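You operate a simulated robot arm through the tools that you are given. There is no shell and no other tool.

The job below is to be done with a simulated robot arm. You get a single attempt, and the scene is never put back.

JOB
Wind the blue ribbon onto the grey spool, then put that spool in the orange tray.
Fine: spool in the yellow dish, small guide lever over to it, brake off to wind all of it, brake back on; the blue spool stays.

It is judged by the outcome, as a careful person would: the job done as asked, and still so three seconds after it is handed in. It fails if anything else is knocked over, pushed out of place, dropped, spilled or broken.

ROBOT AND FRAMES
A 6-joint arm with a fingered hand, fixed in place. Base frame: the origin is at the foot of the arm, x ahead of it, y to its left, z up; the work surface is at about z = 740. Units: mm, degrees, N and s.
With the tool pointing down near the work surface it reaches from about 340 to 820 mm from the base axis. Its first joint turns from -166.0 to 166.0 degrees. Payload 4 kg.
The tool frame sits at the grasp point between the pads (the TCP): z along the fingers, y along the line on which they close. The tips reach 26 mm beyond it. The gripper opens to 132 mm. The gripper's body begins 73 mm behind the TCP. The gripper is a hand of 5 fingers: y runs from the thumb to the fingers, the wrist lies at [0, 0, -239] in the tool frame, and closing takes about 1.5 s.
Orientation is told as [roll, pitch, yaw] about the base's x, y, z axes, in that order, counted from this pose: with the fingers straight down and closing along the base's y, the tool's x points along the base's -x, its y along +y and its z along -z.

CONTROLS
- The arm moves only by the tool arm_command. Its argument "increments" is a list of rows, each a list of 6 numbers: the turn, a rotation vector about the tool's x, y, z in degrees, then the shift along the tool's x, y, z in mm. In form: [[wx, wy, wz, tx, ty, tz], ...]. A call has 1 to 20 rows; each row shifts and turns the commanded pose from where the row before left it, along the tool's axes as they then stand. "jaw" is the opening, from 0 (shut) to 1 (fully open), set as the call begins (left out, the last holds). A row lasts 0.2 s, in which the tool goes at most 50 mm and 8.6 degrees; a call with a longer step from one row to the next is refused whole, and so is a gripper value outside its range. Where a pose cannot be reached the arm comes as near as it can. A force on the tool above 40 N (or 10 N above the force at the start of the call, whichever is more), or a blocked arm, ends the call early, and 0.2 s more pass. Each finger travels about 45 mm/s and halts on what it meets, pressing with about 25 N; the grip force reading is that of the motor and also rises with nothing between the fingers. The clock runs only during rows and for 0.2 s after the last one: add rows that do not move to give the fingers time. The reply holds the time, the measured pose of the TCP, the force on the tool along the base axes, the opening and the grip force, in the units named above and with some noise, with the torque about the TCP (base axes, N m) and any sound that the robot's microphone picked up.
- Cameras (640 x 400 px; columns grow to the right, rows downward): "scene" is fixed at [219.3, -650.6, 1486.5]; the picture's right is [0.86, -0.52, 0.00], its down [-0.33, -0.54, -0.78] and it looks along [0.40, 0.67, -0.63] (base axes); focal length 318 px, centre (320, 200). "wrist" rides on the gripper at [84, 2, -97] in the tool frame; the picture's right is [-0.02, 1.00, 0.00], its down [-0.75, -0.01, -0.66] and it looks along [-0.66, -0.01, 0.75] (tool axes); focal length 270 px, centre (320, 200).
- grab_frame(camera): a new picture of that camera. The clock stands still meanwhile.
- set_fingers(finger1, finger2, finger3, finger4, thumb_bend): sets how far each is bent, from 0 (flat) to 1 (curled in); at 0.3 the hand is open as for a grip, at 0.7 the pads meet at the TCP. One left out holds its place. A second passes; each finger stops where it meets its share of the squeeze, and holds until it gets a number again. A gripper value or a shape takes the hand back. It gives what a move gives, with no picture; readings hold the bend of each and the force on the fingers (four entries, about 0 where the hand has none), thumb and palm.
- set_grasp(shape): the hand has 5 fingers and takes this shape, open, in about a second: jaw (thumb against the fingers, like two jaws); tri (thumb and two fingers); tip (a fingertip pinch); poke (one finger out to press); point (the index stretched); flat (the hand flat); cup (the hand cupped); fist (a fist). The gripper value then closes the fingers along that shape, each until it touches; the sizes above hold for jaw. It gives what a move gives, with no picture.
- pixel_to_xyz(camera, pixels): there is no depth. For up to 12 entries [column, row, z] of the newest picture of that camera ("zoom" is the newest enlarged one), the place [x, y] in the base frame at which the ray of that pixel passes the height z, good to about 2 mm. The clock stands still meanwhile.
- close_up(camera, box): a new picture of the part [left, top, right, bottom] of that camera's present view, enlarged. The clock stands still meanwhile.
- hand_in(): hands the job in; it is judged then, once.

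Unless the task says otherwise, let go and move clear before handing in.

The tools are called after "Request:" as name(argument=value, ...) on one line, values as JSON. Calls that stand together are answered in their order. arm_command: Moves the arm, as the interface text tells. Its arguments: {"type":"object","properties":{"increments":{"type":"array"},"jaw":{"type":"number"}},"required":["increments"]} The other tools are called the same way: set_grasp (shape) gives the hand a shape; set_fingers (finger1, finger2, finger3, finger4, thumb_bend) moves the fingers one by one; grab_frame (camera) takes a picture; pixel_to_xyz (camera, pixels) gives the place at which the rays of pixels pass given heights; close_up (camera, box) takes an enlarged picture of a part of a camera's view; hand_in () hands the job in.

At the start:

```text
time: 0.0
eef_pos: [571.4, -155.8, 1090.8]
tcp_rot: [0.0, 0.0, 0.0]
ft_force: [0.3, -0.4, -0.5]
ft_torque: [-0.02, 0.02, 0.01]
grip_width: 131.7
grasp_force: 0.1
shape: jaw
bend: [0.3, 0.3, 0.3, 0.3, 0.3]
finger forces: [0.0, 0.0, 0.0, 0.0, 0.0, 0.0]
```

scene: 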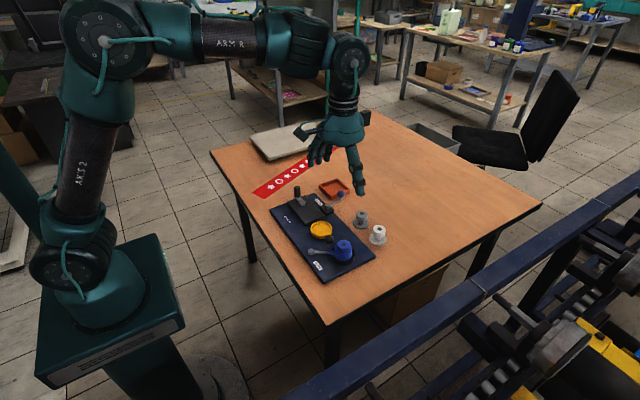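
wrist: 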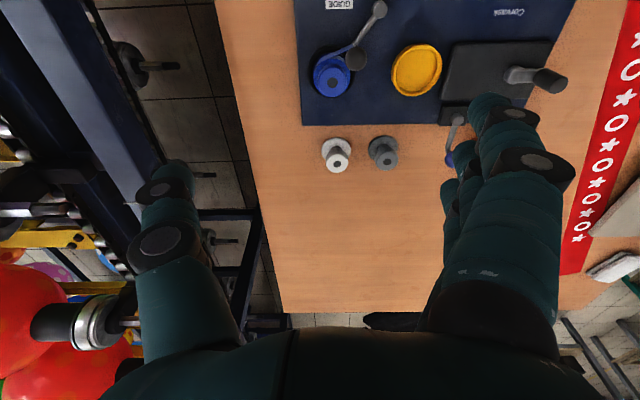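

The first pictures show a dark base board with a blue spool (scene ~342,248), a yellow dish (~320,229), a grey spool (~361,219), a white spool (~378,235) and an orange tray (~334,190). I'll take enlarged views to understand the mechanism before moving.

Request:
close_up(camera="scene", box=[260, 170, 400, 290])

Request:
close_up(camera="wrist", box=[290, 0, 580, 180])

```text
3.33 times, centred on (330, 230) of scene
```

zoom: 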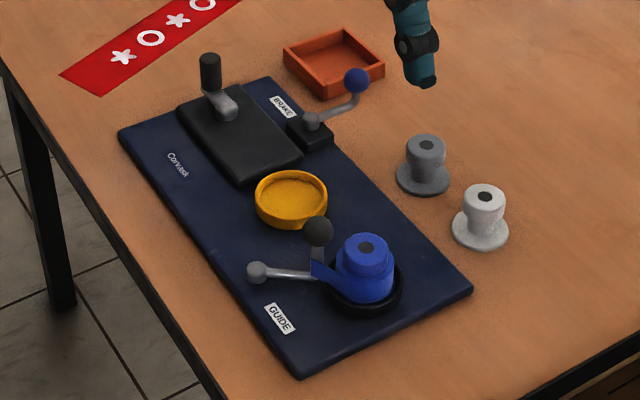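

```text
2.21 times, centred on (435, 90) of wrist
```

zoom: 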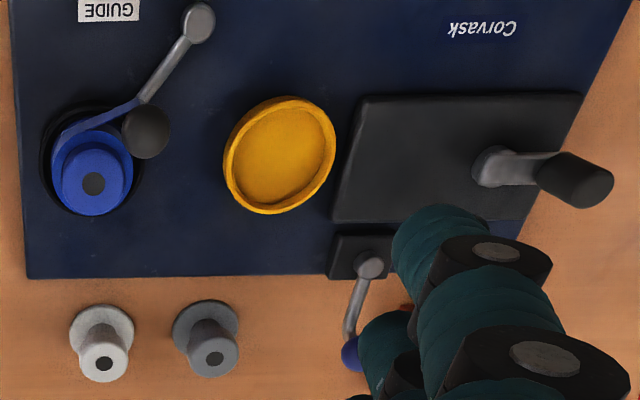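

The zooms show a crank (black handle), a brake lever with a blue knob, the yellow dish, and a guide lever near the label "GUIDE" whose end is next to the blue spool. I'll measure the main points from both cameras at several heights.

Request:
grab_frame(camera="wrist")

Request:
pixel_to_xyz(camera="wrist", pixels=[[302, 125, 750], [443, 125, 750], [417, 70, 760], [337, 160, 780], [384, 160, 780], [336, 150, 742], [384, 150, 742], [332, 80, 790], [379, 9, 775], [355, 60, 790], [457, 118, 770], [450, 160, 780]])

Request:
close_up(camera="scene", box=[300, 215, 370, 280])

Request:
close_up(camera="scene", box=[285, 175, 355, 235])

```text
taken
```

wrist: 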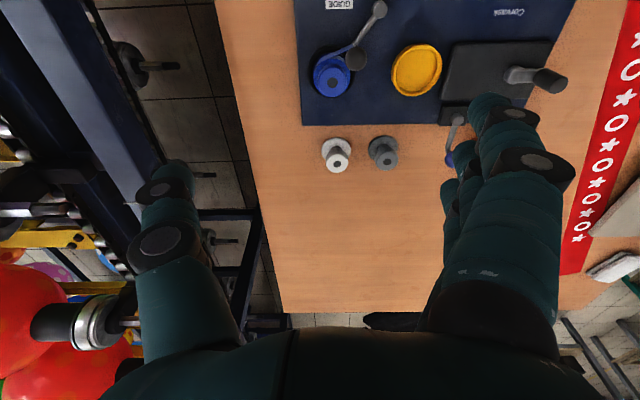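

```text
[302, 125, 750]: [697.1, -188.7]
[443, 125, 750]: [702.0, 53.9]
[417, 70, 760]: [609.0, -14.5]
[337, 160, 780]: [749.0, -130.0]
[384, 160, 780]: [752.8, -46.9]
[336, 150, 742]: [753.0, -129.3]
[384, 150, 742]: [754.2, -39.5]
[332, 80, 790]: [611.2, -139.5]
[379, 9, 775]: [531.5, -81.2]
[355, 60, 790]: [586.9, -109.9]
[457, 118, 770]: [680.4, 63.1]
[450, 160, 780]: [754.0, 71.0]
```

```text
6.15 times, centred on (335, 248) of scene
```

zoom: 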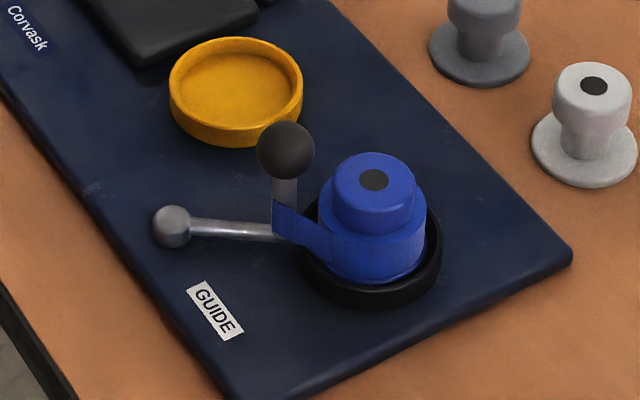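

```text
6.67 times, centred on (320, 205) of scene
```

zoom: 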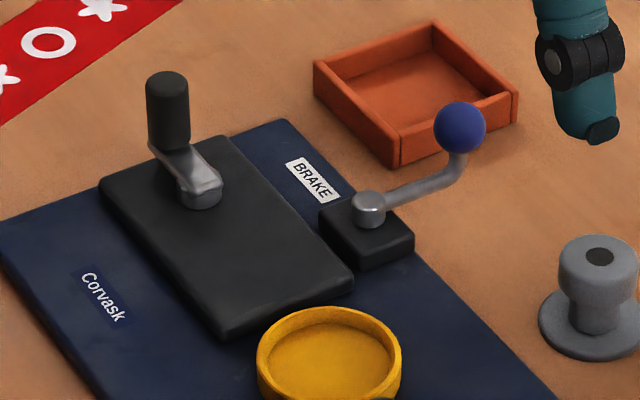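

The grey lever with the black ball starts at a pivot near (532,-81), and the brake has a blue knob at about (740,72). I'll back the arm up for a clear overhead view of the board, looking for on/off marks.

Request:
arm_command(increments=[[0, 0, 0, 28, 28, 4], [0, 0, 0, 28, 28, 4], [0, 0, 0, 28, 28, 4], [0, 0, 0, 28, 28, 4], [0, 0, 0, 28, 28, 4], [0, 0, 0, 0, 0, 0]])

Request:
grab_frame(camera="wrist")

Request:
grab_frame(camera="scene")

```text
time: 1.4
eef_pos: [429.4, -15.8, 1071.0]
tcp_rot: [0.0, 0.0, 0.0]
ft_force: [0.8, -0.9, 0.2]
ft_torque: [0.03, -0.01, 0.01]
grip_width: 131.9
grasp_force: 0.1
shape: jaw
bend: [0.3, 0.3, 0.3, 0.3, 0.3]
finger forces: [0.0, 0.1, 0.0, 0.0, 0.1, 0.1]
```

```text
taken
```

wrist: 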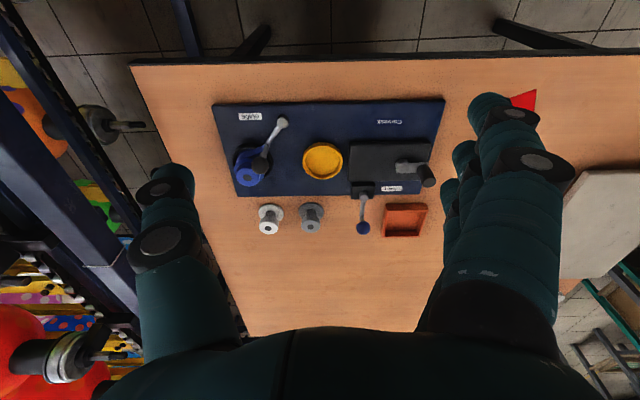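

```text
taken
```

scene: 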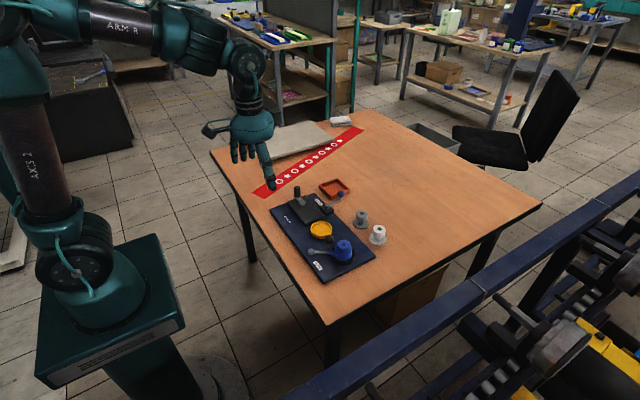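

Request:
close_up(camera="wrist", box=[205, 90, 325, 205])

Request:
close_up(camera="wrist", box=[295, 100, 455, 250])

Request:
close_up(camera="scene", box=[270, 175, 400, 275])

Request:
pixel_to_xyz(camera="wrist", pixels=[[235, 196, 750], [214, 104, 750], [446, 98, 750], [435, 193, 750], [323, 161, 765], [282, 123, 770], [249, 177, 800], [260, 165, 800], [364, 228, 790], [363, 190, 775], [404, 166, 780], [427, 183, 810]])

```text
3.48 times, centred on (265, 148) of wrist
```

zoom: 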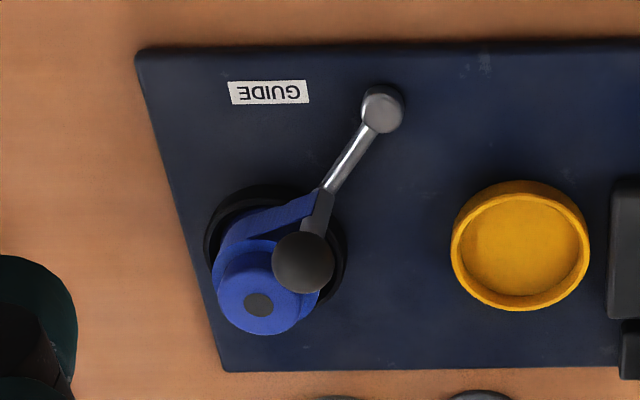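

```text
2.67 times, centred on (375, 175) of wrist
```

zoom: 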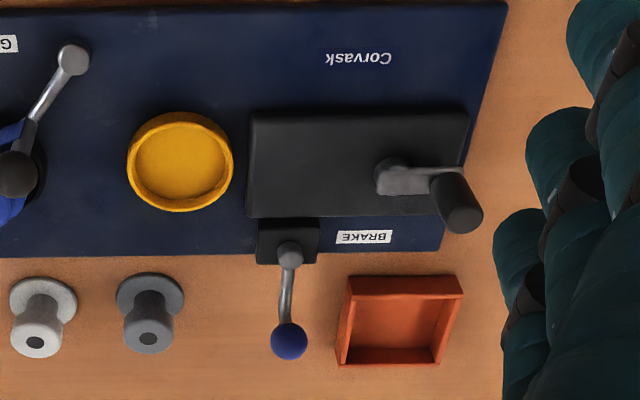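

```text
4.00 times, centred on (335, 225) of scene
```

zoom: 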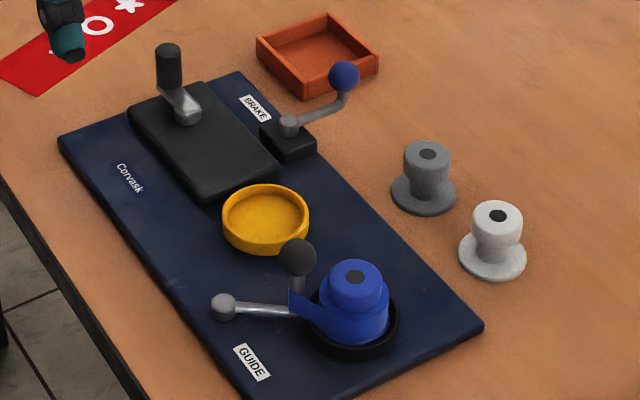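

```text
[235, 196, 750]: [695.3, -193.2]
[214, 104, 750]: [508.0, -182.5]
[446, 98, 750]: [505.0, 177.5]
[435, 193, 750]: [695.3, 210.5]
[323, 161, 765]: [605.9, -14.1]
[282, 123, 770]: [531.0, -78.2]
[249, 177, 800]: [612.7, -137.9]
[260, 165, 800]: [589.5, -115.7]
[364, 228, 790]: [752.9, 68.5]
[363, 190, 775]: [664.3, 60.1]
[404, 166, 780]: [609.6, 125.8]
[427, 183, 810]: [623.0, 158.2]
```

I'll triangulate key points from both cameras to find heights: first the scene zoom, at two heights each.

Request:
pixel_to_xyz(camera="zoom", pixels=[[427, 155, 780], [427, 155, 800], [297, 257, 780], [297, 257, 820], [223, 307, 760], [223, 307, 780], [168, 48, 820], [168, 48, 860], [344, 76, 780], [344, 76, 820], [355, 277, 790], [355, 277, 830]])

Request:
pixel_to_xyz(camera="zoom", pixels=[[289, 122, 770], [289, 122, 790], [187, 115, 770], [187, 115, 790], [265, 208, 760], [265, 208, 775], [426, 195, 742], [492, 258, 742], [482, 327, 750], [62, 145, 750], [240, 75, 750], [317, 62, 742]])

Request:
pixel_to_xyz(camera="wrist", pixels=[[311, 226, 780], [311, 226, 800], [262, 164, 780], [262, 164, 820], [282, 122, 760], [282, 122, 780], [428, 184, 820], [428, 184, 860], [364, 228, 780], [364, 228, 820], [249, 177, 790], [249, 177, 830]])

```text
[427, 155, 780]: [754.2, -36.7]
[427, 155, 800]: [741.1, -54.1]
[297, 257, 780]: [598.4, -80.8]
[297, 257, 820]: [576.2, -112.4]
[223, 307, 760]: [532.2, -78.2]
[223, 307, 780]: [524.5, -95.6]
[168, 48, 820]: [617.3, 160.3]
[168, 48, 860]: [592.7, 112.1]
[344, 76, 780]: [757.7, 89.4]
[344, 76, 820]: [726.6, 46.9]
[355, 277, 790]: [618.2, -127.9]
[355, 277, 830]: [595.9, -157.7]
```

```text
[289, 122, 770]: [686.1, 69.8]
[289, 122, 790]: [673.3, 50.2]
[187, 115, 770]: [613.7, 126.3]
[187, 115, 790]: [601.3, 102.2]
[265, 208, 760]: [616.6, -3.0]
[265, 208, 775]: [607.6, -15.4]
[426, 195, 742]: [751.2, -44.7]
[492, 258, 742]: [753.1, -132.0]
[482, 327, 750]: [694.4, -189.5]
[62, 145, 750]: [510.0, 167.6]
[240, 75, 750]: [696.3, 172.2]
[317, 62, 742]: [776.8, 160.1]
```

```text
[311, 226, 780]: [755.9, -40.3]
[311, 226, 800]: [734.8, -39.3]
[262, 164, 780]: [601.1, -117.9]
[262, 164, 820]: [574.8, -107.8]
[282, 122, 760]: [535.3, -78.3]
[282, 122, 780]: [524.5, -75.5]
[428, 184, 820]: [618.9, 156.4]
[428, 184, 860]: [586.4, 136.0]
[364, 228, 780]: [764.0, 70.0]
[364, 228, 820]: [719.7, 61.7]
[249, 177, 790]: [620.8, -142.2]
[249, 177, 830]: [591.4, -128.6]
```

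Triangulation gives: grey spool ≈(752,-40), top z≈784; blue spool ≈(611,-138); dish centre ≈(607,-15); guide pivot ≈(533,-78) with ball ≈(578,-109,816); brake knob ≈(740,65,803) with hub ≈(680,61); crank handle ≈(614,153,825) with hub ≈(614,127). I'll turn the hand by -90° yaw so it closes along x, then move above the grey spool.

Request:
arm_command(increments=[[0, 0, 8.182, 0, 0, 0], [0, 0, 8.182, 0, 0, 0], [0, 0, 8.182, 0, 0, 0], [0, 0, 8.182, 0, 0, 0], [0, 0, 8.182, 0, 0, 0], [0, 0, 8.182, 0, 0, 0], [0, 0, 8.182, 0, 0, 0], [0, 0, 8.182, 0, 0, 0], [0, 0, 8.182, 0, 0, 0], [0, 0, 8.182, 0, 0, 0], [0, 0, 8.18, 0, 0, 0], [0, 0, 0, 0, 0, 0]])

```text
time: 4.0
eef_pos: [433.3, -16.9, 1069.9]
tcp_rot: [0.0, -0.1, -90.0]
ft_force: [0.2, 0.2, -0.7]
ft_torque: [0.02, -0.01, -0.03]
grip_width: 131.7
grasp_force: 0.2
shape: jaw
bend: [0.3, 0.3, 0.3, 0.3, 0.3]
finger forces: [0.0, 0.1, 0.0, 0.0, 0.0, 0.1]
```

The hand is now at yaw -90° with nothing touched. I'll move it to about 150 mm above the grey spool.

Request:
arm_command(increments=[[0, 0, 0, -2.7, 35.4, 10], [0, 0, 0, -2.7, 35.4, 10], [0, 0, 0, -2.7, 35.4, 15], [0, 0, 0, -2.7, 35.4, 15], [0, 0, 0, -2.7, 35.4, 15], [0, 0, 0, -2.7, 35.4, 15], [0, 0, 0, -2.7, 35.4, 20], [0, 0, 0, -2.7, 35.4, 20], [0, 0, 0, -2.7, 35.4, 20], [0, 0, 0, 0, 0, 0]])

Request:
grab_frame(camera="wrist")

Request:
grab_frame(camera="scene")

```text
time: 6.2
eef_pos: [749.2, -37.1, 928.7]
tcp_rot: [0.0, 0.1, -89.9]
ft_force: [-0.2, 0.3, 0.2]
ft_torque: [0.0, 0.01, -0.01]
grip_width: 132.1
grasp_force: 0.1
shape: jaw
bend: [0.3, 0.3, 0.3, 0.3, 0.3]
finger forces: [0.0, 0.0, 0.2, 0.0, 0.0, 0.1]
```

```text
taken
```

wrist: 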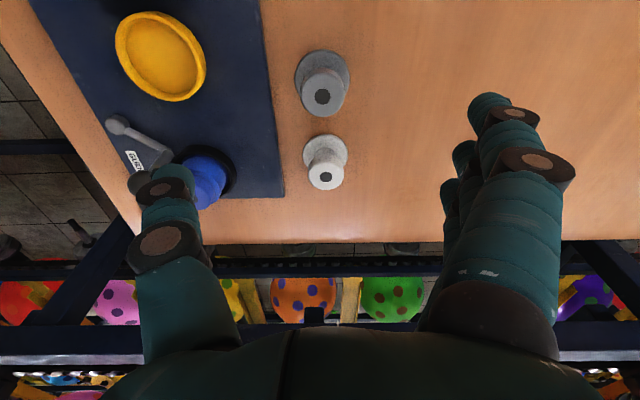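

```text
taken
```

scene: 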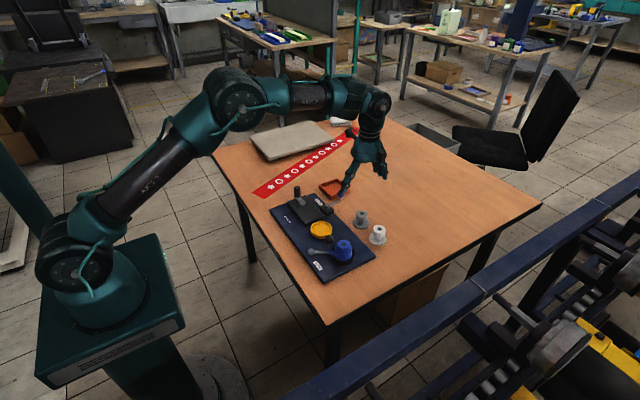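

The grey spool is at wrist px (322,85) and the white one at (325,163), below and to the -y side. I'll zoom in to find the grey spool's shape and exact position.

Request:
close_up(camera="wrist", box=[270, 30, 380, 200])

Request:
close_up(camera="scene", box=[325, 175, 405, 255])

Request:
pixel_to_xyz(camera="wrist", pixels=[[322, 95, 784], [302, 95, 780], [343, 95, 780], [294, 76, 743], [350, 76, 743], [322, 50, 743], [326, 177, 784], [160, 57, 766], [115, 45, 766], [206, 75, 766]])

```text
2.35 times, centred on (325, 115) of wrist
```

zoom: 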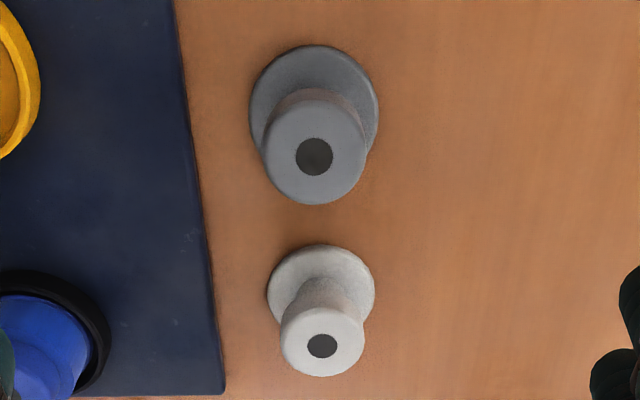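

```text
5.00 times, centred on (365, 215) of scene
```

zoom: 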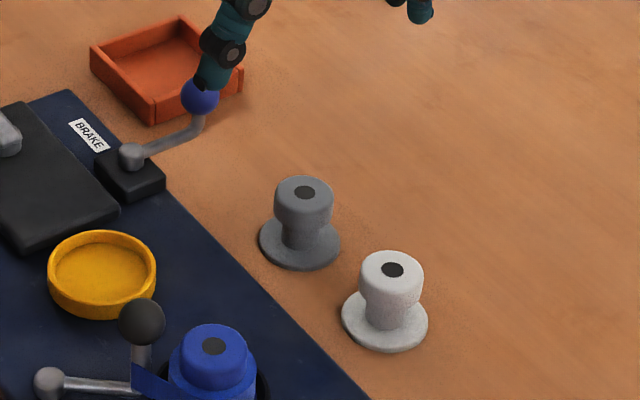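

```text
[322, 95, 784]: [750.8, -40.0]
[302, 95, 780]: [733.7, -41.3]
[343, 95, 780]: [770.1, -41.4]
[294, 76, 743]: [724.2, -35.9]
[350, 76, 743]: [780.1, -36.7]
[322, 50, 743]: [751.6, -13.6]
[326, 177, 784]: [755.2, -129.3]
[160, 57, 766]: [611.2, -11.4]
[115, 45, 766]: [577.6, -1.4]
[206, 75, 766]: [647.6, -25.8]
```

The grey spool is at ≈(751,-40), with its knob ≈36 mm across (z≈766–784) and its flange ≈56 mm. I'll try the "tri" shape up here in free air to see how the fingers arrange themselves.

Request:
set_grasp(shape="tri")

Request:
grab_frame(camera="wrist")

Request:
close_up(camera="scene", box=[310, 80, 430, 200])

```text
time: 7.1
eef_pos: [749.8, -37.6, 929.1]
tcp_rot: [0.1, 0.0, -89.8]
ft_force: [0.1, -0.5, 0.8]
ft_torque: [0.01, 0.01, 0.02]
grip_width: 132.1
grasp_force: 0.1
shape: tri
bend: [0.0, 0.3, 0.3, 0.0, 0.3]
finger forces: [0.0, 0.0, 0.1, 0.0, 0.1, 0.1]
```

```text
taken
```

wrist: 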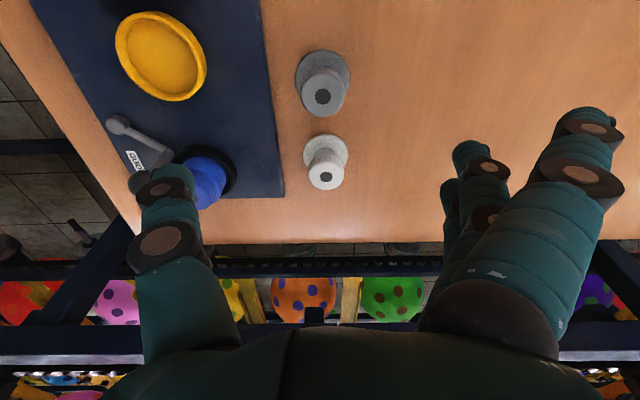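

```text
3.33 times, centred on (370, 140) of scene
```

zoom: 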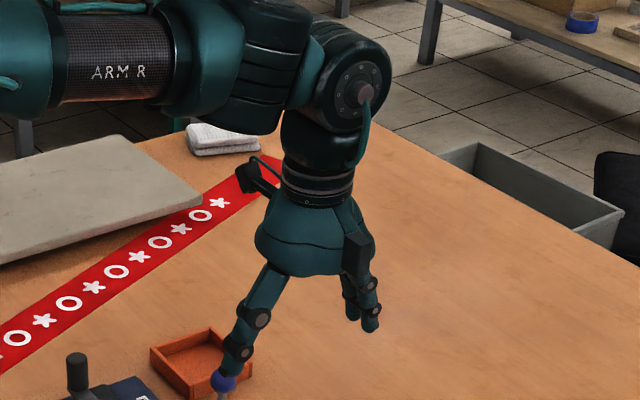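

In "tri" only fingers 2 and 3 oppose the thumb, while 1 and 4 stay splayed out flat, which suits the round knob. I'll half-close and come down to just above the spool to check alignment.

Request:
arm_command(increments=[[0, 0, 0, -1, 1, 20], [0, 0, 0, -1, 1, 20], [0, 0, 0, 0, 0, 20], [0, 0, 0, 0, 0, 20], [0, 0, 0, 0, 0, 16], [0, 0, 0, 0, 0, 0], [0, 0, 0, 0, 0, 0]], jaw=0.5)

Request:
grab_frame(camera="wrist")

Request:
close_up(camera="scene", box=[300, 120, 440, 260])

```text
time: 8.7
eef_pos: [754.5, -41.8, 835.9]
tcp_rot: [-0.1, 0.0, -89.9]
ft_force: [1.2, 0.2, -0.2]
ft_torque: [0.0, 0.01, 0.01]
grip_width: 66.8
grasp_force: 0.0
shape: tri
bend: [0.0, 0.73, 0.73, 0.0, 0.7]
finger forces: [0.0, 0.0, 0.1, 0.1, 0.0, 0.0]
```

```text
taken
```

wrist: 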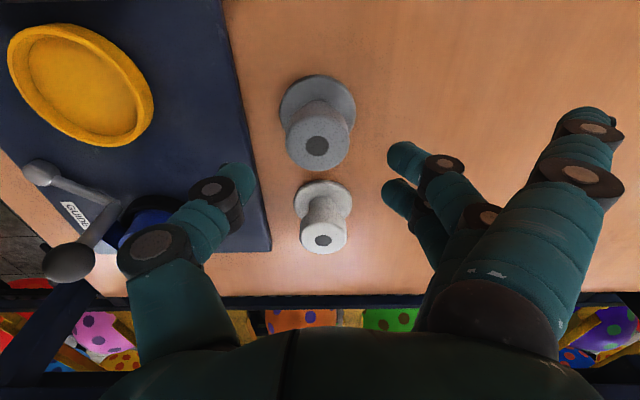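

```text
2.86 times, centred on (370, 190) of scene
```

zoom: 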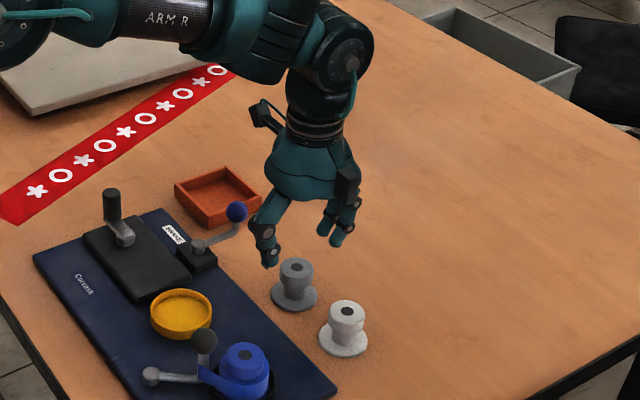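

The hand's gap (wrist px 255–385) straddles the spool column at px 318. I'll verify the spool position from this nearer view before the final descent.

Request:
pixel_to_xyz(camera="wrist", pixels=[[317, 146, 784], [286, 135, 778], [352, 135, 778], [322, 240, 784], [235, 175, 810], [395, 155, 810], [80, 82, 768], [8, 55, 768], [154, 105, 768], [62, 27, 768], [100, 146, 768]])

Request:
close_up(camera="wrist", box=[0, 10, 180, 160])

Request:
arm_command(increments=[[0, 0, 0, 0, 0, 0]])

```text
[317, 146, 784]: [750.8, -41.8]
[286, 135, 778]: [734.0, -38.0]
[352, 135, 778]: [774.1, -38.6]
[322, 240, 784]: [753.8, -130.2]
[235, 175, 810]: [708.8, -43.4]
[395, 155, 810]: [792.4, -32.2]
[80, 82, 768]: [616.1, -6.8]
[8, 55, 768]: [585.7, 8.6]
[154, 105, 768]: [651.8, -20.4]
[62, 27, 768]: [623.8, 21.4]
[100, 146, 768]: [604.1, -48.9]
```

```text
2.67 times, centred on (90, 85) of wrist
```

zoom: 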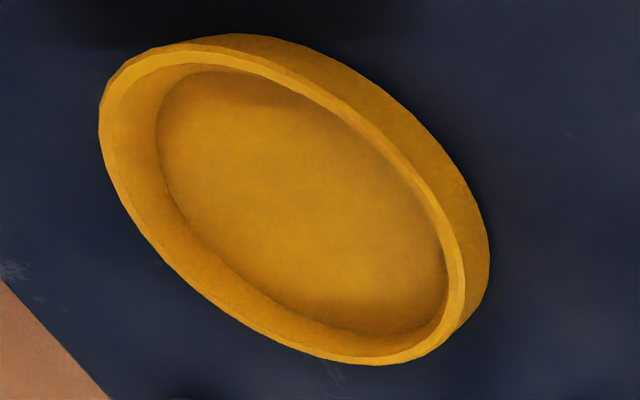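

```text
time: 9.1
eef_pos: [754.5, -42.5, 834.3]
tcp_rot: [0.0, 0.0, -89.9]
ft_force: [-0.7, -0.8, -0.6]
ft_torque: [0.01, 0.0, 0.02]
grip_width: 66.6
grasp_force: 0.0
shape: tri
bend: [0.0, 0.73, 0.73, 0.0, 0.7]
finger forces: [0.1, 0.1, 0.1, 0.1, 0.0, 0.1]
```

The spool centre measures ≈(751.5,-41) with the TCP at (754.5,-42). I'll shift -3 mm in x and descend to z≈777, still open.

Request:
arm_command(increments=[[0, 0, 0, 1, -3, 8], [0, 0, 0, 0, 0, 10], [0, 0, 0, 0, 0, 10], [0, 0, 0, 0, 0, 10], [0, 0, 0, 0, 0, 10], [0, 0, 0, 0, 0, 9], [0, 0, 0, 0, 0, 0]])

Request:
grab_frame(camera="wrist")

Request:
close_up(camera="scene", box=[310, 160, 430, 260])

```text
time: 10.7
eef_pos: [751.2, -41.9, 777.8]
tcp_rot: [0.0, 0.0, -89.9]
ft_force: [0.2, 0.0, 0.0]
ft_torque: [0.02, 0.04, 0.01]
grip_width: 66.8
grasp_force: 0.2
shape: tri
bend: [0.0, 0.73, 0.73, 0.0, 0.7]
finger forces: [0.0, 0.0, 0.0, 0.0, 0.1, 0.0]
```

```text
taken
```

wrist: 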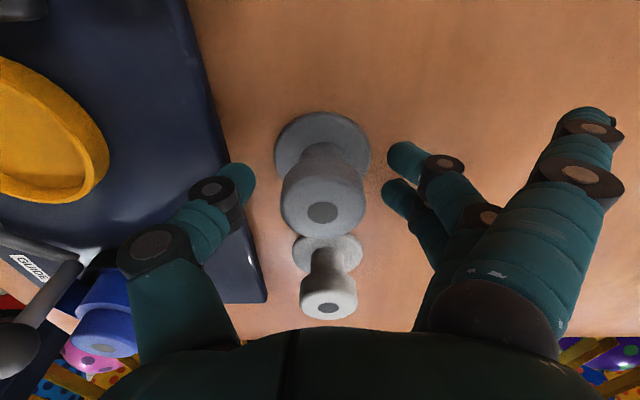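

```text
4.00 times, centred on (370, 210) of scene
```

zoom: 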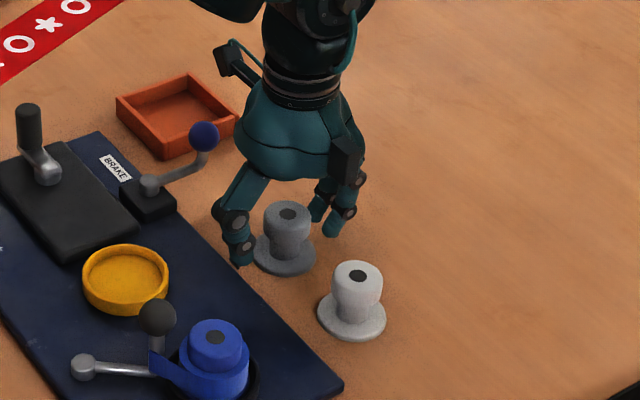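

The knob (wrist px 281–366, row ~195) sits centred between the thumb and the two fingers. I'll close on it.

Request:
arm_command(increments=[[0, 0, 0, 0, 0, 0], [0, 0, 0, 0, 0, 0], [0, 0, 0, 0, 0, 0], [0, 0, 0, 0, 0, 0], [0, 0, 0, 0, 0, 0], [0, 0, 0, 0, 0, 0], [0, 0, 0, 0, 0, 0]], jaw=0.0)

Request:
grab_frame(camera="wrist")

Request:
close_up(camera="scene", box=[310, 160, 430, 260])

```text
time: 12.3
eef_pos: [751.4, -40.7, 777.5]
tcp_rot: [-0.1, 0.0, -89.8]
ft_force: [0.2, -0.2, -0.8]
ft_torque: [0.0, 0.0, 0.0]
grip_width: 19.8
grasp_force: 24.7
shape: tri
bend: [0.26, 0.73, 0.73, 0.26, 0.72]
finger forces: [0.2, 10.4, 10.5, 0.0, 21.9, 0.1]
```

```text
taken
```

wrist: 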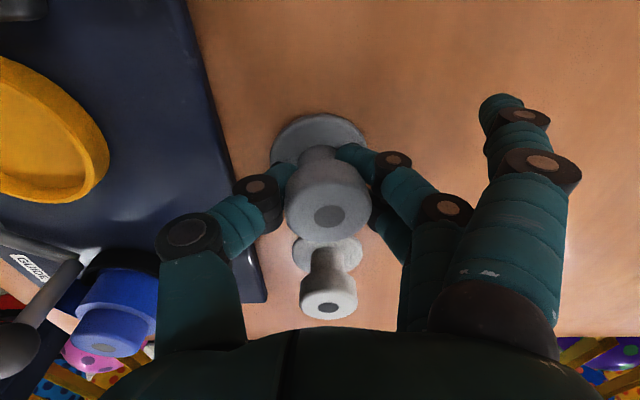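

```text
4.00 times, centred on (370, 210) of scene
```

zoom: 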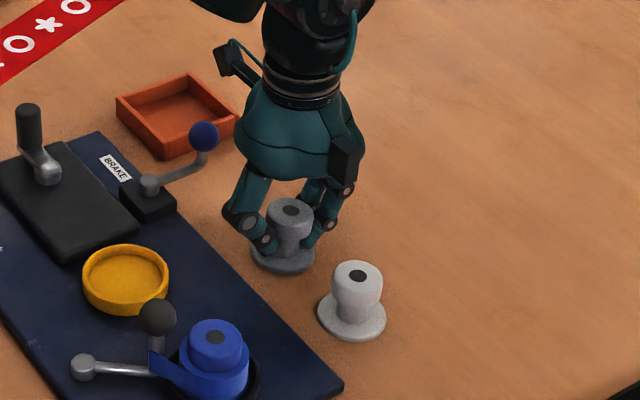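

All three digits press on the spool (10.4, 10.5 and 21.9 N), gripping its waist under the knob. I'll lift it straight up and check the hold.

Request:
arm_command(increments=[[0, 0, 0, 0, 0, -5], [0, 0, 0, 0, 0, -10], [0, 0, 0, 0, 0, -15], [0, 0, 0, 0, 0, -15], [0, 0, 0, 0, 0, -15], [0, 0, 0, 0, 0, -10], [0, 0, 0, 0, 0, 0]])

Request:
grab_frame(camera="wrist")

Request:
close_up(camera="scene", box=[300, 140, 440, 260])

```text
time: 13.9
eef_pos: [750.2, -39.8, 849.1]
tcp_rot: [0.0, 0.0, -89.8]
ft_force: [0.5, 0.5, -1.0]
ft_torque: [0.01, -0.01, -0.02]
grip_width: 19.7
grasp_force: 25.0
shape: tri
bend: [0.26, 0.73, 0.73, 0.26, 0.72]
finger forces: [0.0, 10.5, 10.5, 0.0, 21.8, 0.0]
```

```text
taken
```

wrist: 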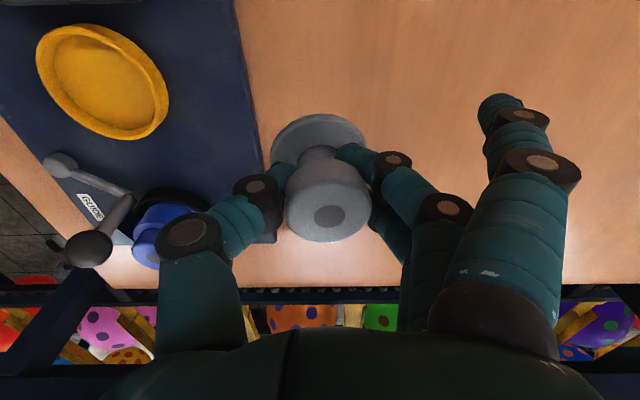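

```text
3.33 times, centred on (370, 200) of scene
```

zoom: 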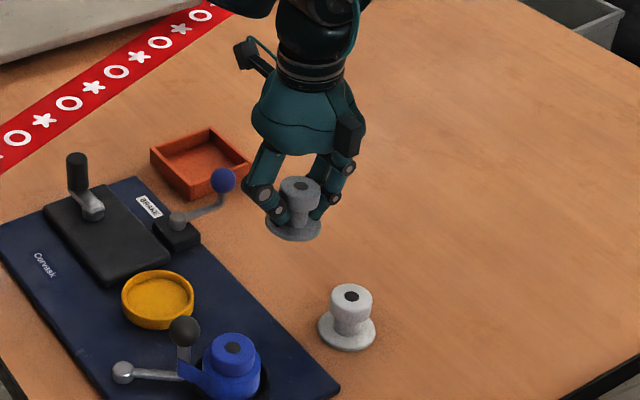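

The spool is held firmly with its bottom ≈37.5 mm below the TCP. I'll move it high over toward the yellow dish so I can measure the dish closely.

Request:
arm_command(increments=[[0, 0, 0, 0, 0, -15], [0, 0, 0, 0, 0, -25], [0, 0, 0, 4.5, -23, -10], [0, 0, 0, 4.5, -24, 0], [0, 0, 0, 4.5, -24, 0], [0, 0, 0, 4.5, -24, 0], [0, 0, 0, 4.5, -24, 0], [0, 0, 0, 4.5, -23, 0], [0, 0, 0, 0, 0, 0], [0, 0, 0, 0, 0, 0]])

Request:
grab_frame(camera="wrist")

Request:
close_up(camera="wrist", box=[220, 30, 420, 170])

```text
time: 16.1
eef_pos: [607.1, -15.1, 898.3]
tcp_rot: [0.0, 0.0, -89.9]
ft_force: [-0.6, -0.6, -0.5]
ft_torque: [0.02, -0.01, 0.04]
grip_width: 19.7
grasp_force: 25.0
shape: tri
bend: [0.26, 0.73, 0.73, 0.26, 0.72]
finger forces: [0.1, 11.1, 11.1, 0.0, 22.2, 0.0]
```

```text
taken
```

wrist: 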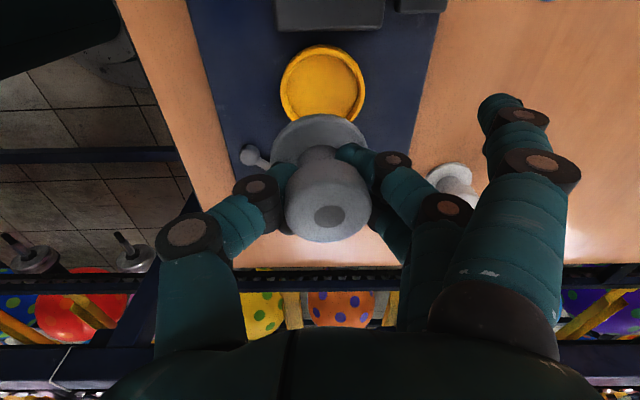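

```text
2.86 times, centred on (320, 100) of wrist
```

zoom: 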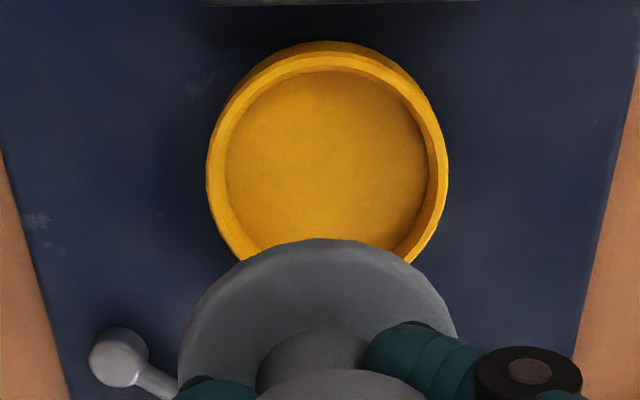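

The dish now shows clearly at zoom px (207–448, row ~165). I'll convert its rim points at several likely rim heights.

Request:
pixel_to_xyz(camera="zoom", pixels=[[207, 168, 768], [448, 168, 768], [327, 56, 768], [327, 70, 768], [225, 175, 768], [430, 175, 768], [226, 165, 758], [428, 165, 758], [327, 42, 750], [240, 260, 768], [410, 262, 768], [118, 358, 765]])

Request:
close_up(camera="scene", box=[270, 140, 390, 260])

```text
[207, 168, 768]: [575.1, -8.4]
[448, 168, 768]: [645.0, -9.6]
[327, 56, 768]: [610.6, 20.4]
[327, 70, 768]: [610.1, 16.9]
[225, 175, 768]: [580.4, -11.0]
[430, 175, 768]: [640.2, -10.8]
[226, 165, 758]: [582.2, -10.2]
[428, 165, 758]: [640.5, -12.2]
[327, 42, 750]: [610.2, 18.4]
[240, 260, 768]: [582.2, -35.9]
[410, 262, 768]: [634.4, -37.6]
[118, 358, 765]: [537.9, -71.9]
```

```text
3.33 times, centred on (330, 200) of scene
```

zoom: 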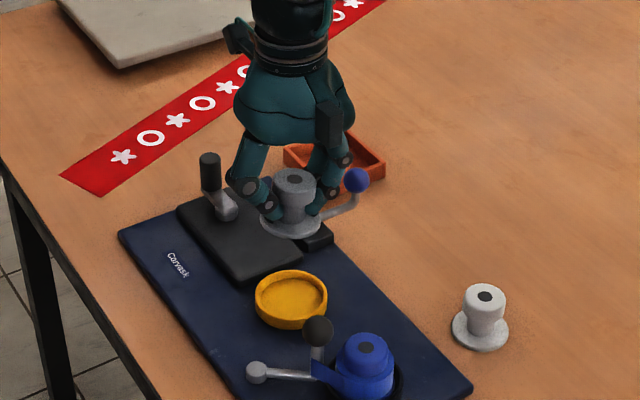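

The dish rim centre comes out at ≈(610,-14.5), with an inner radius ≈30 mm and a flange radius ≈28 mm. I now need the exact offset of the held spool from the TCP, so I'll measure its flange and top in a close-up.

Request:
close_up(camera="wrist", box=[250, 100, 390, 250])

Request:
pixel_to_xyz(camera="wrist", pixels=[[329, 216, 905], [322, 212, 905], [285, 205, 905], [371, 205, 905], [318, 114, 864], [271, 140, 864], [368, 140, 864], [320, 200, 898]])

```text
2.67 times, centred on (320, 175) of wrist
```

zoom: 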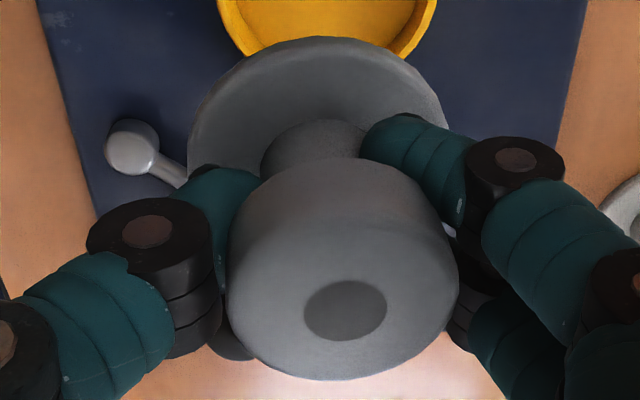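

```text
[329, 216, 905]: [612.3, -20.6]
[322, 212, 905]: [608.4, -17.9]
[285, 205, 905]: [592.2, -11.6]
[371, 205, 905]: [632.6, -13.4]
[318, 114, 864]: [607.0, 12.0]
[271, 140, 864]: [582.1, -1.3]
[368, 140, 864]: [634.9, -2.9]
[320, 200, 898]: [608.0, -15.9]
```

In the hand, the flange centre lies at about the TCP while the top hole (zoom 345,310) is off to one side. So the spool is tilted about 6.5° toward +x and 3° toward -y, and I'll counter-tilt the hand so the spool stands upright and shift to centre the flange over the dish.

Request:
arm_command(increments=[[0, 0, 0, 3.1, -1.2, 0], [-3.2, -1.6, 0, 0, 0, 0], [-3.3, -1.6, 0, 0, 0, 0], [0, 0, 0, 0, 0, 0], [0, 0, 0, 0, 0, 0], [0, 0, 0, 0, 0, 0]])

Request:
close_up(camera="scene", box=[280, 170, 360, 250])

Request:
grab_frame(camera="wrist")

```text
time: 17.5
eef_pos: [607.0, -12.6, 897.7]
tcp_rot: [6.5, -3.2, -90.0]
ft_force: [-0.9, 0.2, -0.3]
ft_torque: [-0.03, -0.02, 0.01]
grip_width: 19.6
grasp_force: 24.6
shape: tri
bend: [0.26, 0.73, 0.73, 0.26, 0.72]
finger forces: [0.0, 11.3, 11.3, 0.1, 22.2, 0.1]
```

```text
5.00 times, centred on (320, 210) of scene
```

zoom: 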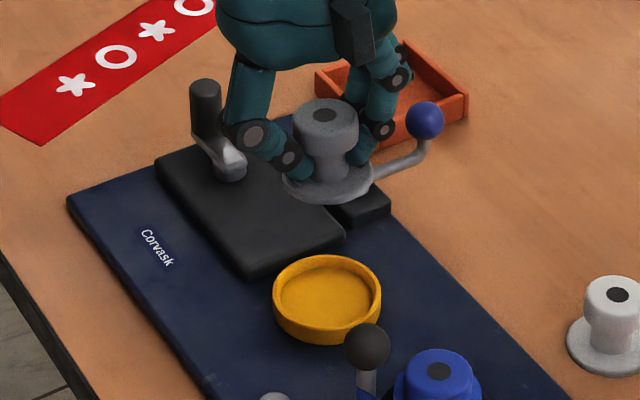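

```text
taken
```

wrist: 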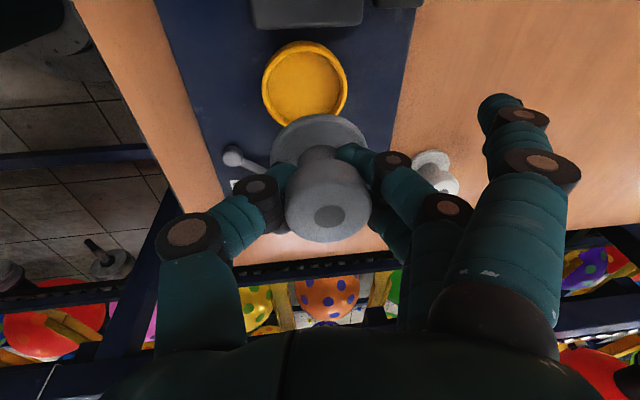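

The spool looks upright now in the scene zoom (hole 325,112 above flange 328,178). I'll remeasure the dish and flange from the tilted wrist view to confirm centring.

Request:
close_up(camera="wrist", box=[240, 20, 400, 160])

```text
2.86 times, centred on (320, 90) of wrist
```

zoom: 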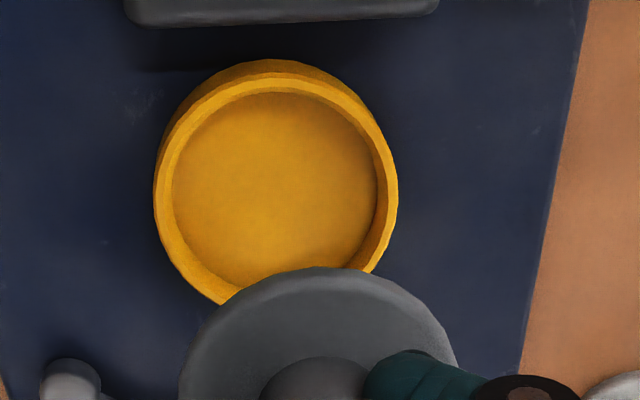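

Request:
pixel_to_xyz(camera="zoom", pixels=[[154, 195, 768], [398, 195, 768], [275, 78, 768], [220, 303, 768], [370, 272, 768], [322, 267, 864], [180, 370, 864], [457, 360, 864], [190, 330, 864], [440, 320, 864]])

Request:
pixel_to_xyz(camera="wrist", pixels=[[320, 200, 898], [329, 216, 906]])

```text
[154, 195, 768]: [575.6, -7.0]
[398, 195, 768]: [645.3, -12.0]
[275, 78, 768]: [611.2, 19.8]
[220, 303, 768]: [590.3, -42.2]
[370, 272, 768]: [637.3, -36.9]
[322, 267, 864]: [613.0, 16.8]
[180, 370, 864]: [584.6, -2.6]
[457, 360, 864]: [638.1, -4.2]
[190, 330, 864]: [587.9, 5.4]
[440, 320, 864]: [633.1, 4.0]
```

```text
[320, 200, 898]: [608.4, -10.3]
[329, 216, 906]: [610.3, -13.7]
```

The wrist-camera estimates for the flange/dish offset differ by a few mm, so I'll descend to just above the rim (flange bottom ≈6 mm above it) and compare directly there.

Request:
arm_command(increments=[[0, 0, 0, 0.945, -1.924, 16.86], [0, 0, 0, 0.945, -1.924, 16.86], [0, 0, 0, 0.945, -1.924, 16.86], [0, 0, 0, 0.945, -1.924, 16.86], [0, 0, 0, 0.834, -1.698, 14.88], [0, 0, 0, 0, 0, 0], [0, 0, 0, 0, 0, 0]])

Request:
close_up(camera="scene", box=[290, 195, 350, 250])

Request:
grab_frame(camera="wrist")

```text
time: 19.1
eef_pos: [606.3, -10.2, 815.5]
tcp_rot: [6.5, -3.2, -90.0]
ft_force: [-0.7, 0.8, -0.6]
ft_torque: [0.0, -0.03, 0.04]
grip_width: 19.2
grasp_force: 25.1
shape: tri
bend: [0.26, 0.73, 0.73, 0.26, 0.72]
finger forces: [0.0, 11.5, 11.5, 0.1, 22.1, 0.0]
```

```text
7.27 times, centred on (320, 222) of scene
```

zoom: 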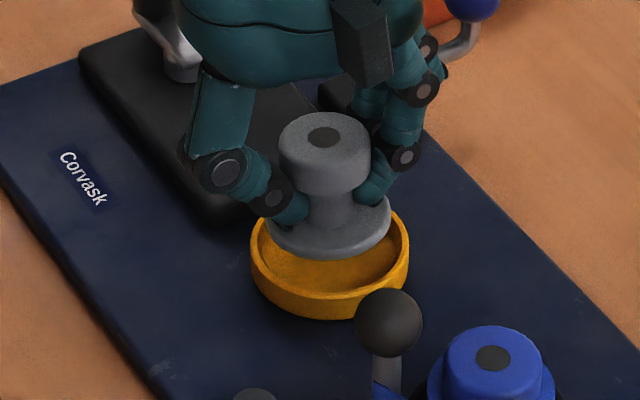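

```text
taken
```

wrist: 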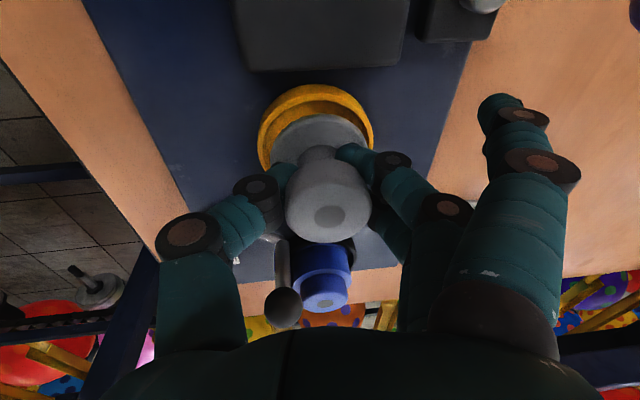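

The scene zoom shows the flange (265–391) over the dish (250–409), possibly offset toward +y. I'll zoom the wrist view for a near-contact measurement.

Request:
close_up(camera="wrist", box=[240, 70, 400, 190])

```text
3.33 times, centred on (320, 130) of wrist
```

zoom: 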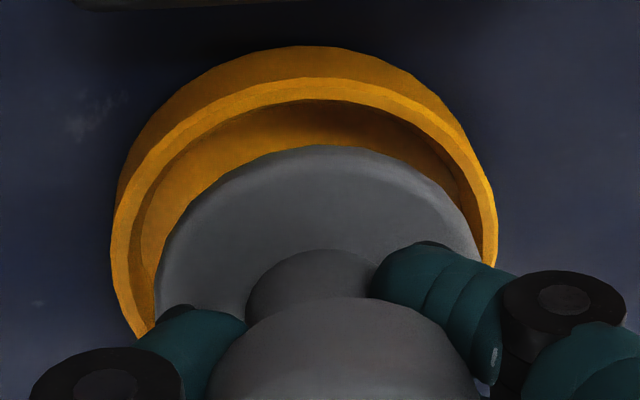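

Request:
pixel_to_xyz(camera="zoom", pixels=[[110, 255, 768], [498, 235, 768], [310, 78, 768], [180, 130, 768], [440, 115, 768], [157, 275, 782], [482, 250, 782], [318, 145, 782], [210, 185, 782], [420, 180, 782], [320, 433, 815.5]])

Request:
arm_command(increments=[[0, 0, 0, 0, 0, 0]])

```text
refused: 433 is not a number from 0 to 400
```

```text
time: 19.5
eef_pos: [607.2, -10.4, 814.8]
tcp_rot: [6.5, -3.2, -90.1]
ft_force: [0.8, 0.3, 0.1]
ft_torque: [-0.01, 0.0, 0.0]
grip_width: 19.7
grasp_force: 24.9
shape: tri
bend: [0.26, 0.73, 0.73, 0.26, 0.72]
finger forces: [0.0, 11.5, 11.5, 0.1, 22.1, 0.1]
```

Request:
pixel_to_xyz(camera="zoom", pixels=[[110, 255, 768], [498, 235, 768], [310, 78, 768], [180, 130, 768], [440, 115, 768], [157, 275, 782], [482, 250, 782], [318, 145, 782], [210, 185, 782], [420, 180, 782]])

Request:
pixel_to_xyz(camera="wrist", pixels=[[320, 200, 815]])

```text
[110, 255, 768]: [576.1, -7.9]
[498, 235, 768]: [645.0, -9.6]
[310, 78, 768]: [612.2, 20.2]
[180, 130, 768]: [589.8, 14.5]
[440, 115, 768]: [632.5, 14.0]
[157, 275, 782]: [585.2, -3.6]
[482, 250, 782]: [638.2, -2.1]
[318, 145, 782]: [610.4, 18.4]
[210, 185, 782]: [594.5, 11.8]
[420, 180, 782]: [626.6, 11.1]
```

```text
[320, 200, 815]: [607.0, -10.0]
```

Rim fit gives centre ≈(610.6,-14); the flange fit is ≈(611,-11.5), so I'll shift -2.5 mm in y and lower gently in 3 mm steps.

Request:
arm_command(increments=[[0, 0, 0, -2.5, 0, 0], [0, 0, 0, 0.167, -0.34, 2.976], [0, 0, 0, 0.167, -0.34, 2.976], [0, 0, 0, 0.167, -0.34, 2.976], [0, 0, 0, 0, 0, 0], [0, 0, 0, 0, 0, 0]])

Request:
close_up(camera="scene", box=[290, 195, 350, 250])

Request:
close_up(camera="wrist", box=[240, 70, 400, 190])

```text
time: 20.9
eef_pos: [607.4, -13.3, 805.4]
tcp_rot: [6.4, -3.2, -90.1]
ft_force: [0.0, 0.1, -0.8]
ft_torque: [0.0, 0.0, 0.0]
grip_width: 19.7
grasp_force: 25.1
shape: tri
bend: [0.26, 0.73, 0.73, 0.26, 0.72]
finger forces: [0.0, 11.4, 11.5, 0.1, 22.1, 0.0]
```

```text
7.27 times, centred on (320, 222) of scene
```

zoom: 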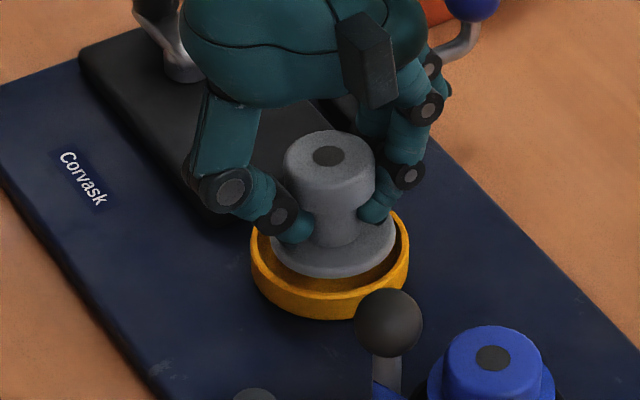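

```text
3.33 times, centred on (320, 130) of wrist
```

zoom: 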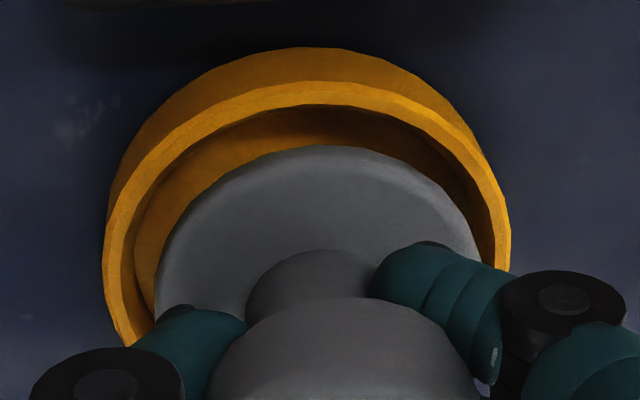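

Request:
pixel_to_xyz(camera="zoom", pixels=[[102, 260, 768], [511, 245, 768], [310, 81, 768], [180, 130, 768], [450, 120, 768], [157, 275, 772], [482, 250, 772], [318, 145, 772], [210, 185, 772], [420, 180, 772], [310, 104, 768]])

```text
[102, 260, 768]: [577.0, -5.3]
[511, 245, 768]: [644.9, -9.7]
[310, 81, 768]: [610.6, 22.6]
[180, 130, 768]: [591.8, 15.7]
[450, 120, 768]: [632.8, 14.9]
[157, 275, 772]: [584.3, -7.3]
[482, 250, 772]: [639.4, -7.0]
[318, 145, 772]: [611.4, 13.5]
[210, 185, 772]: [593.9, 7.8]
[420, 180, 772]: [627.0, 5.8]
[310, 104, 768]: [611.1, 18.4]
```

Flange centre minus dish centre is now ≈(+1,-1) mm and the scene view agrees (333 vs 329.5 px). I'll correct by (-1,+1) mm and lower in small steps, watching the force.

Request:
arm_command(increments=[[0, 0, 0, 1.0, -1.0, 0], [0, 0, 0, 0.111, -0.226, 1.984], [0, 0, 0, 0.111, -0.226, 1.984], [0, 0, 0, 0.111, -0.226, 1.984], [0, 0, 0, 0, 0, 0], [0, 0, 0, 0, 0, 0]])

Request:
close_up(camera="scene", box=[290, 195, 350, 250])

Request:
close_up(camera="wrist", box=[240, 70, 400, 190])

```text
time: 22.3
eef_pos: [606.8, -10.4, 798.8]
tcp_rot: [6.5, -3.3, -90.1]
ft_force: [0.3, -0.4, 0.7]
ft_torque: [0.02, 0.01, 0.01]
grip_width: 19.7
grasp_force: 25.2
shape: tri
bend: [0.26, 0.73, 0.73, 0.26, 0.72]
finger forces: [0.0, 11.5, 11.6, 0.0, 22.1, 0.0]
```

```text
7.27 times, centred on (320, 222) of scene
```

zoom: 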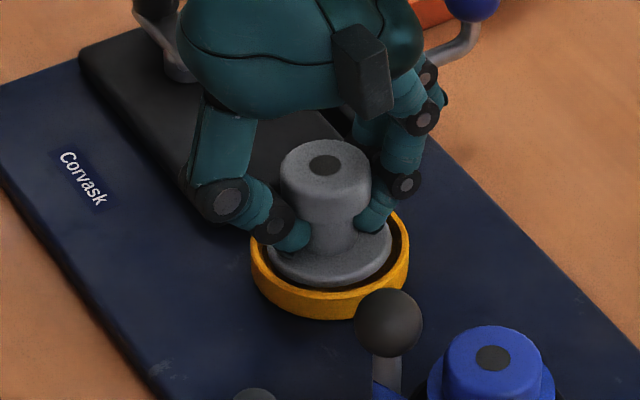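

```text
3.33 times, centred on (320, 130) of wrist
```

zoom: 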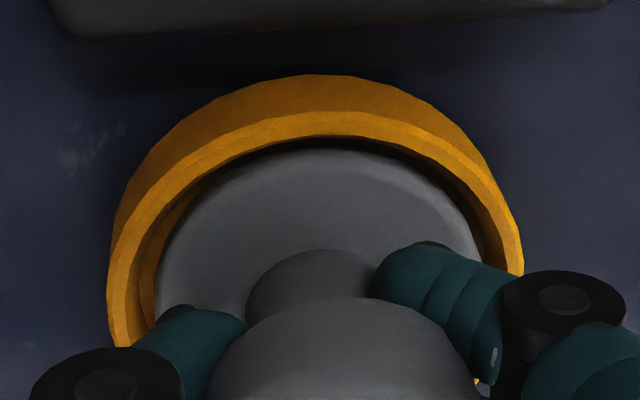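

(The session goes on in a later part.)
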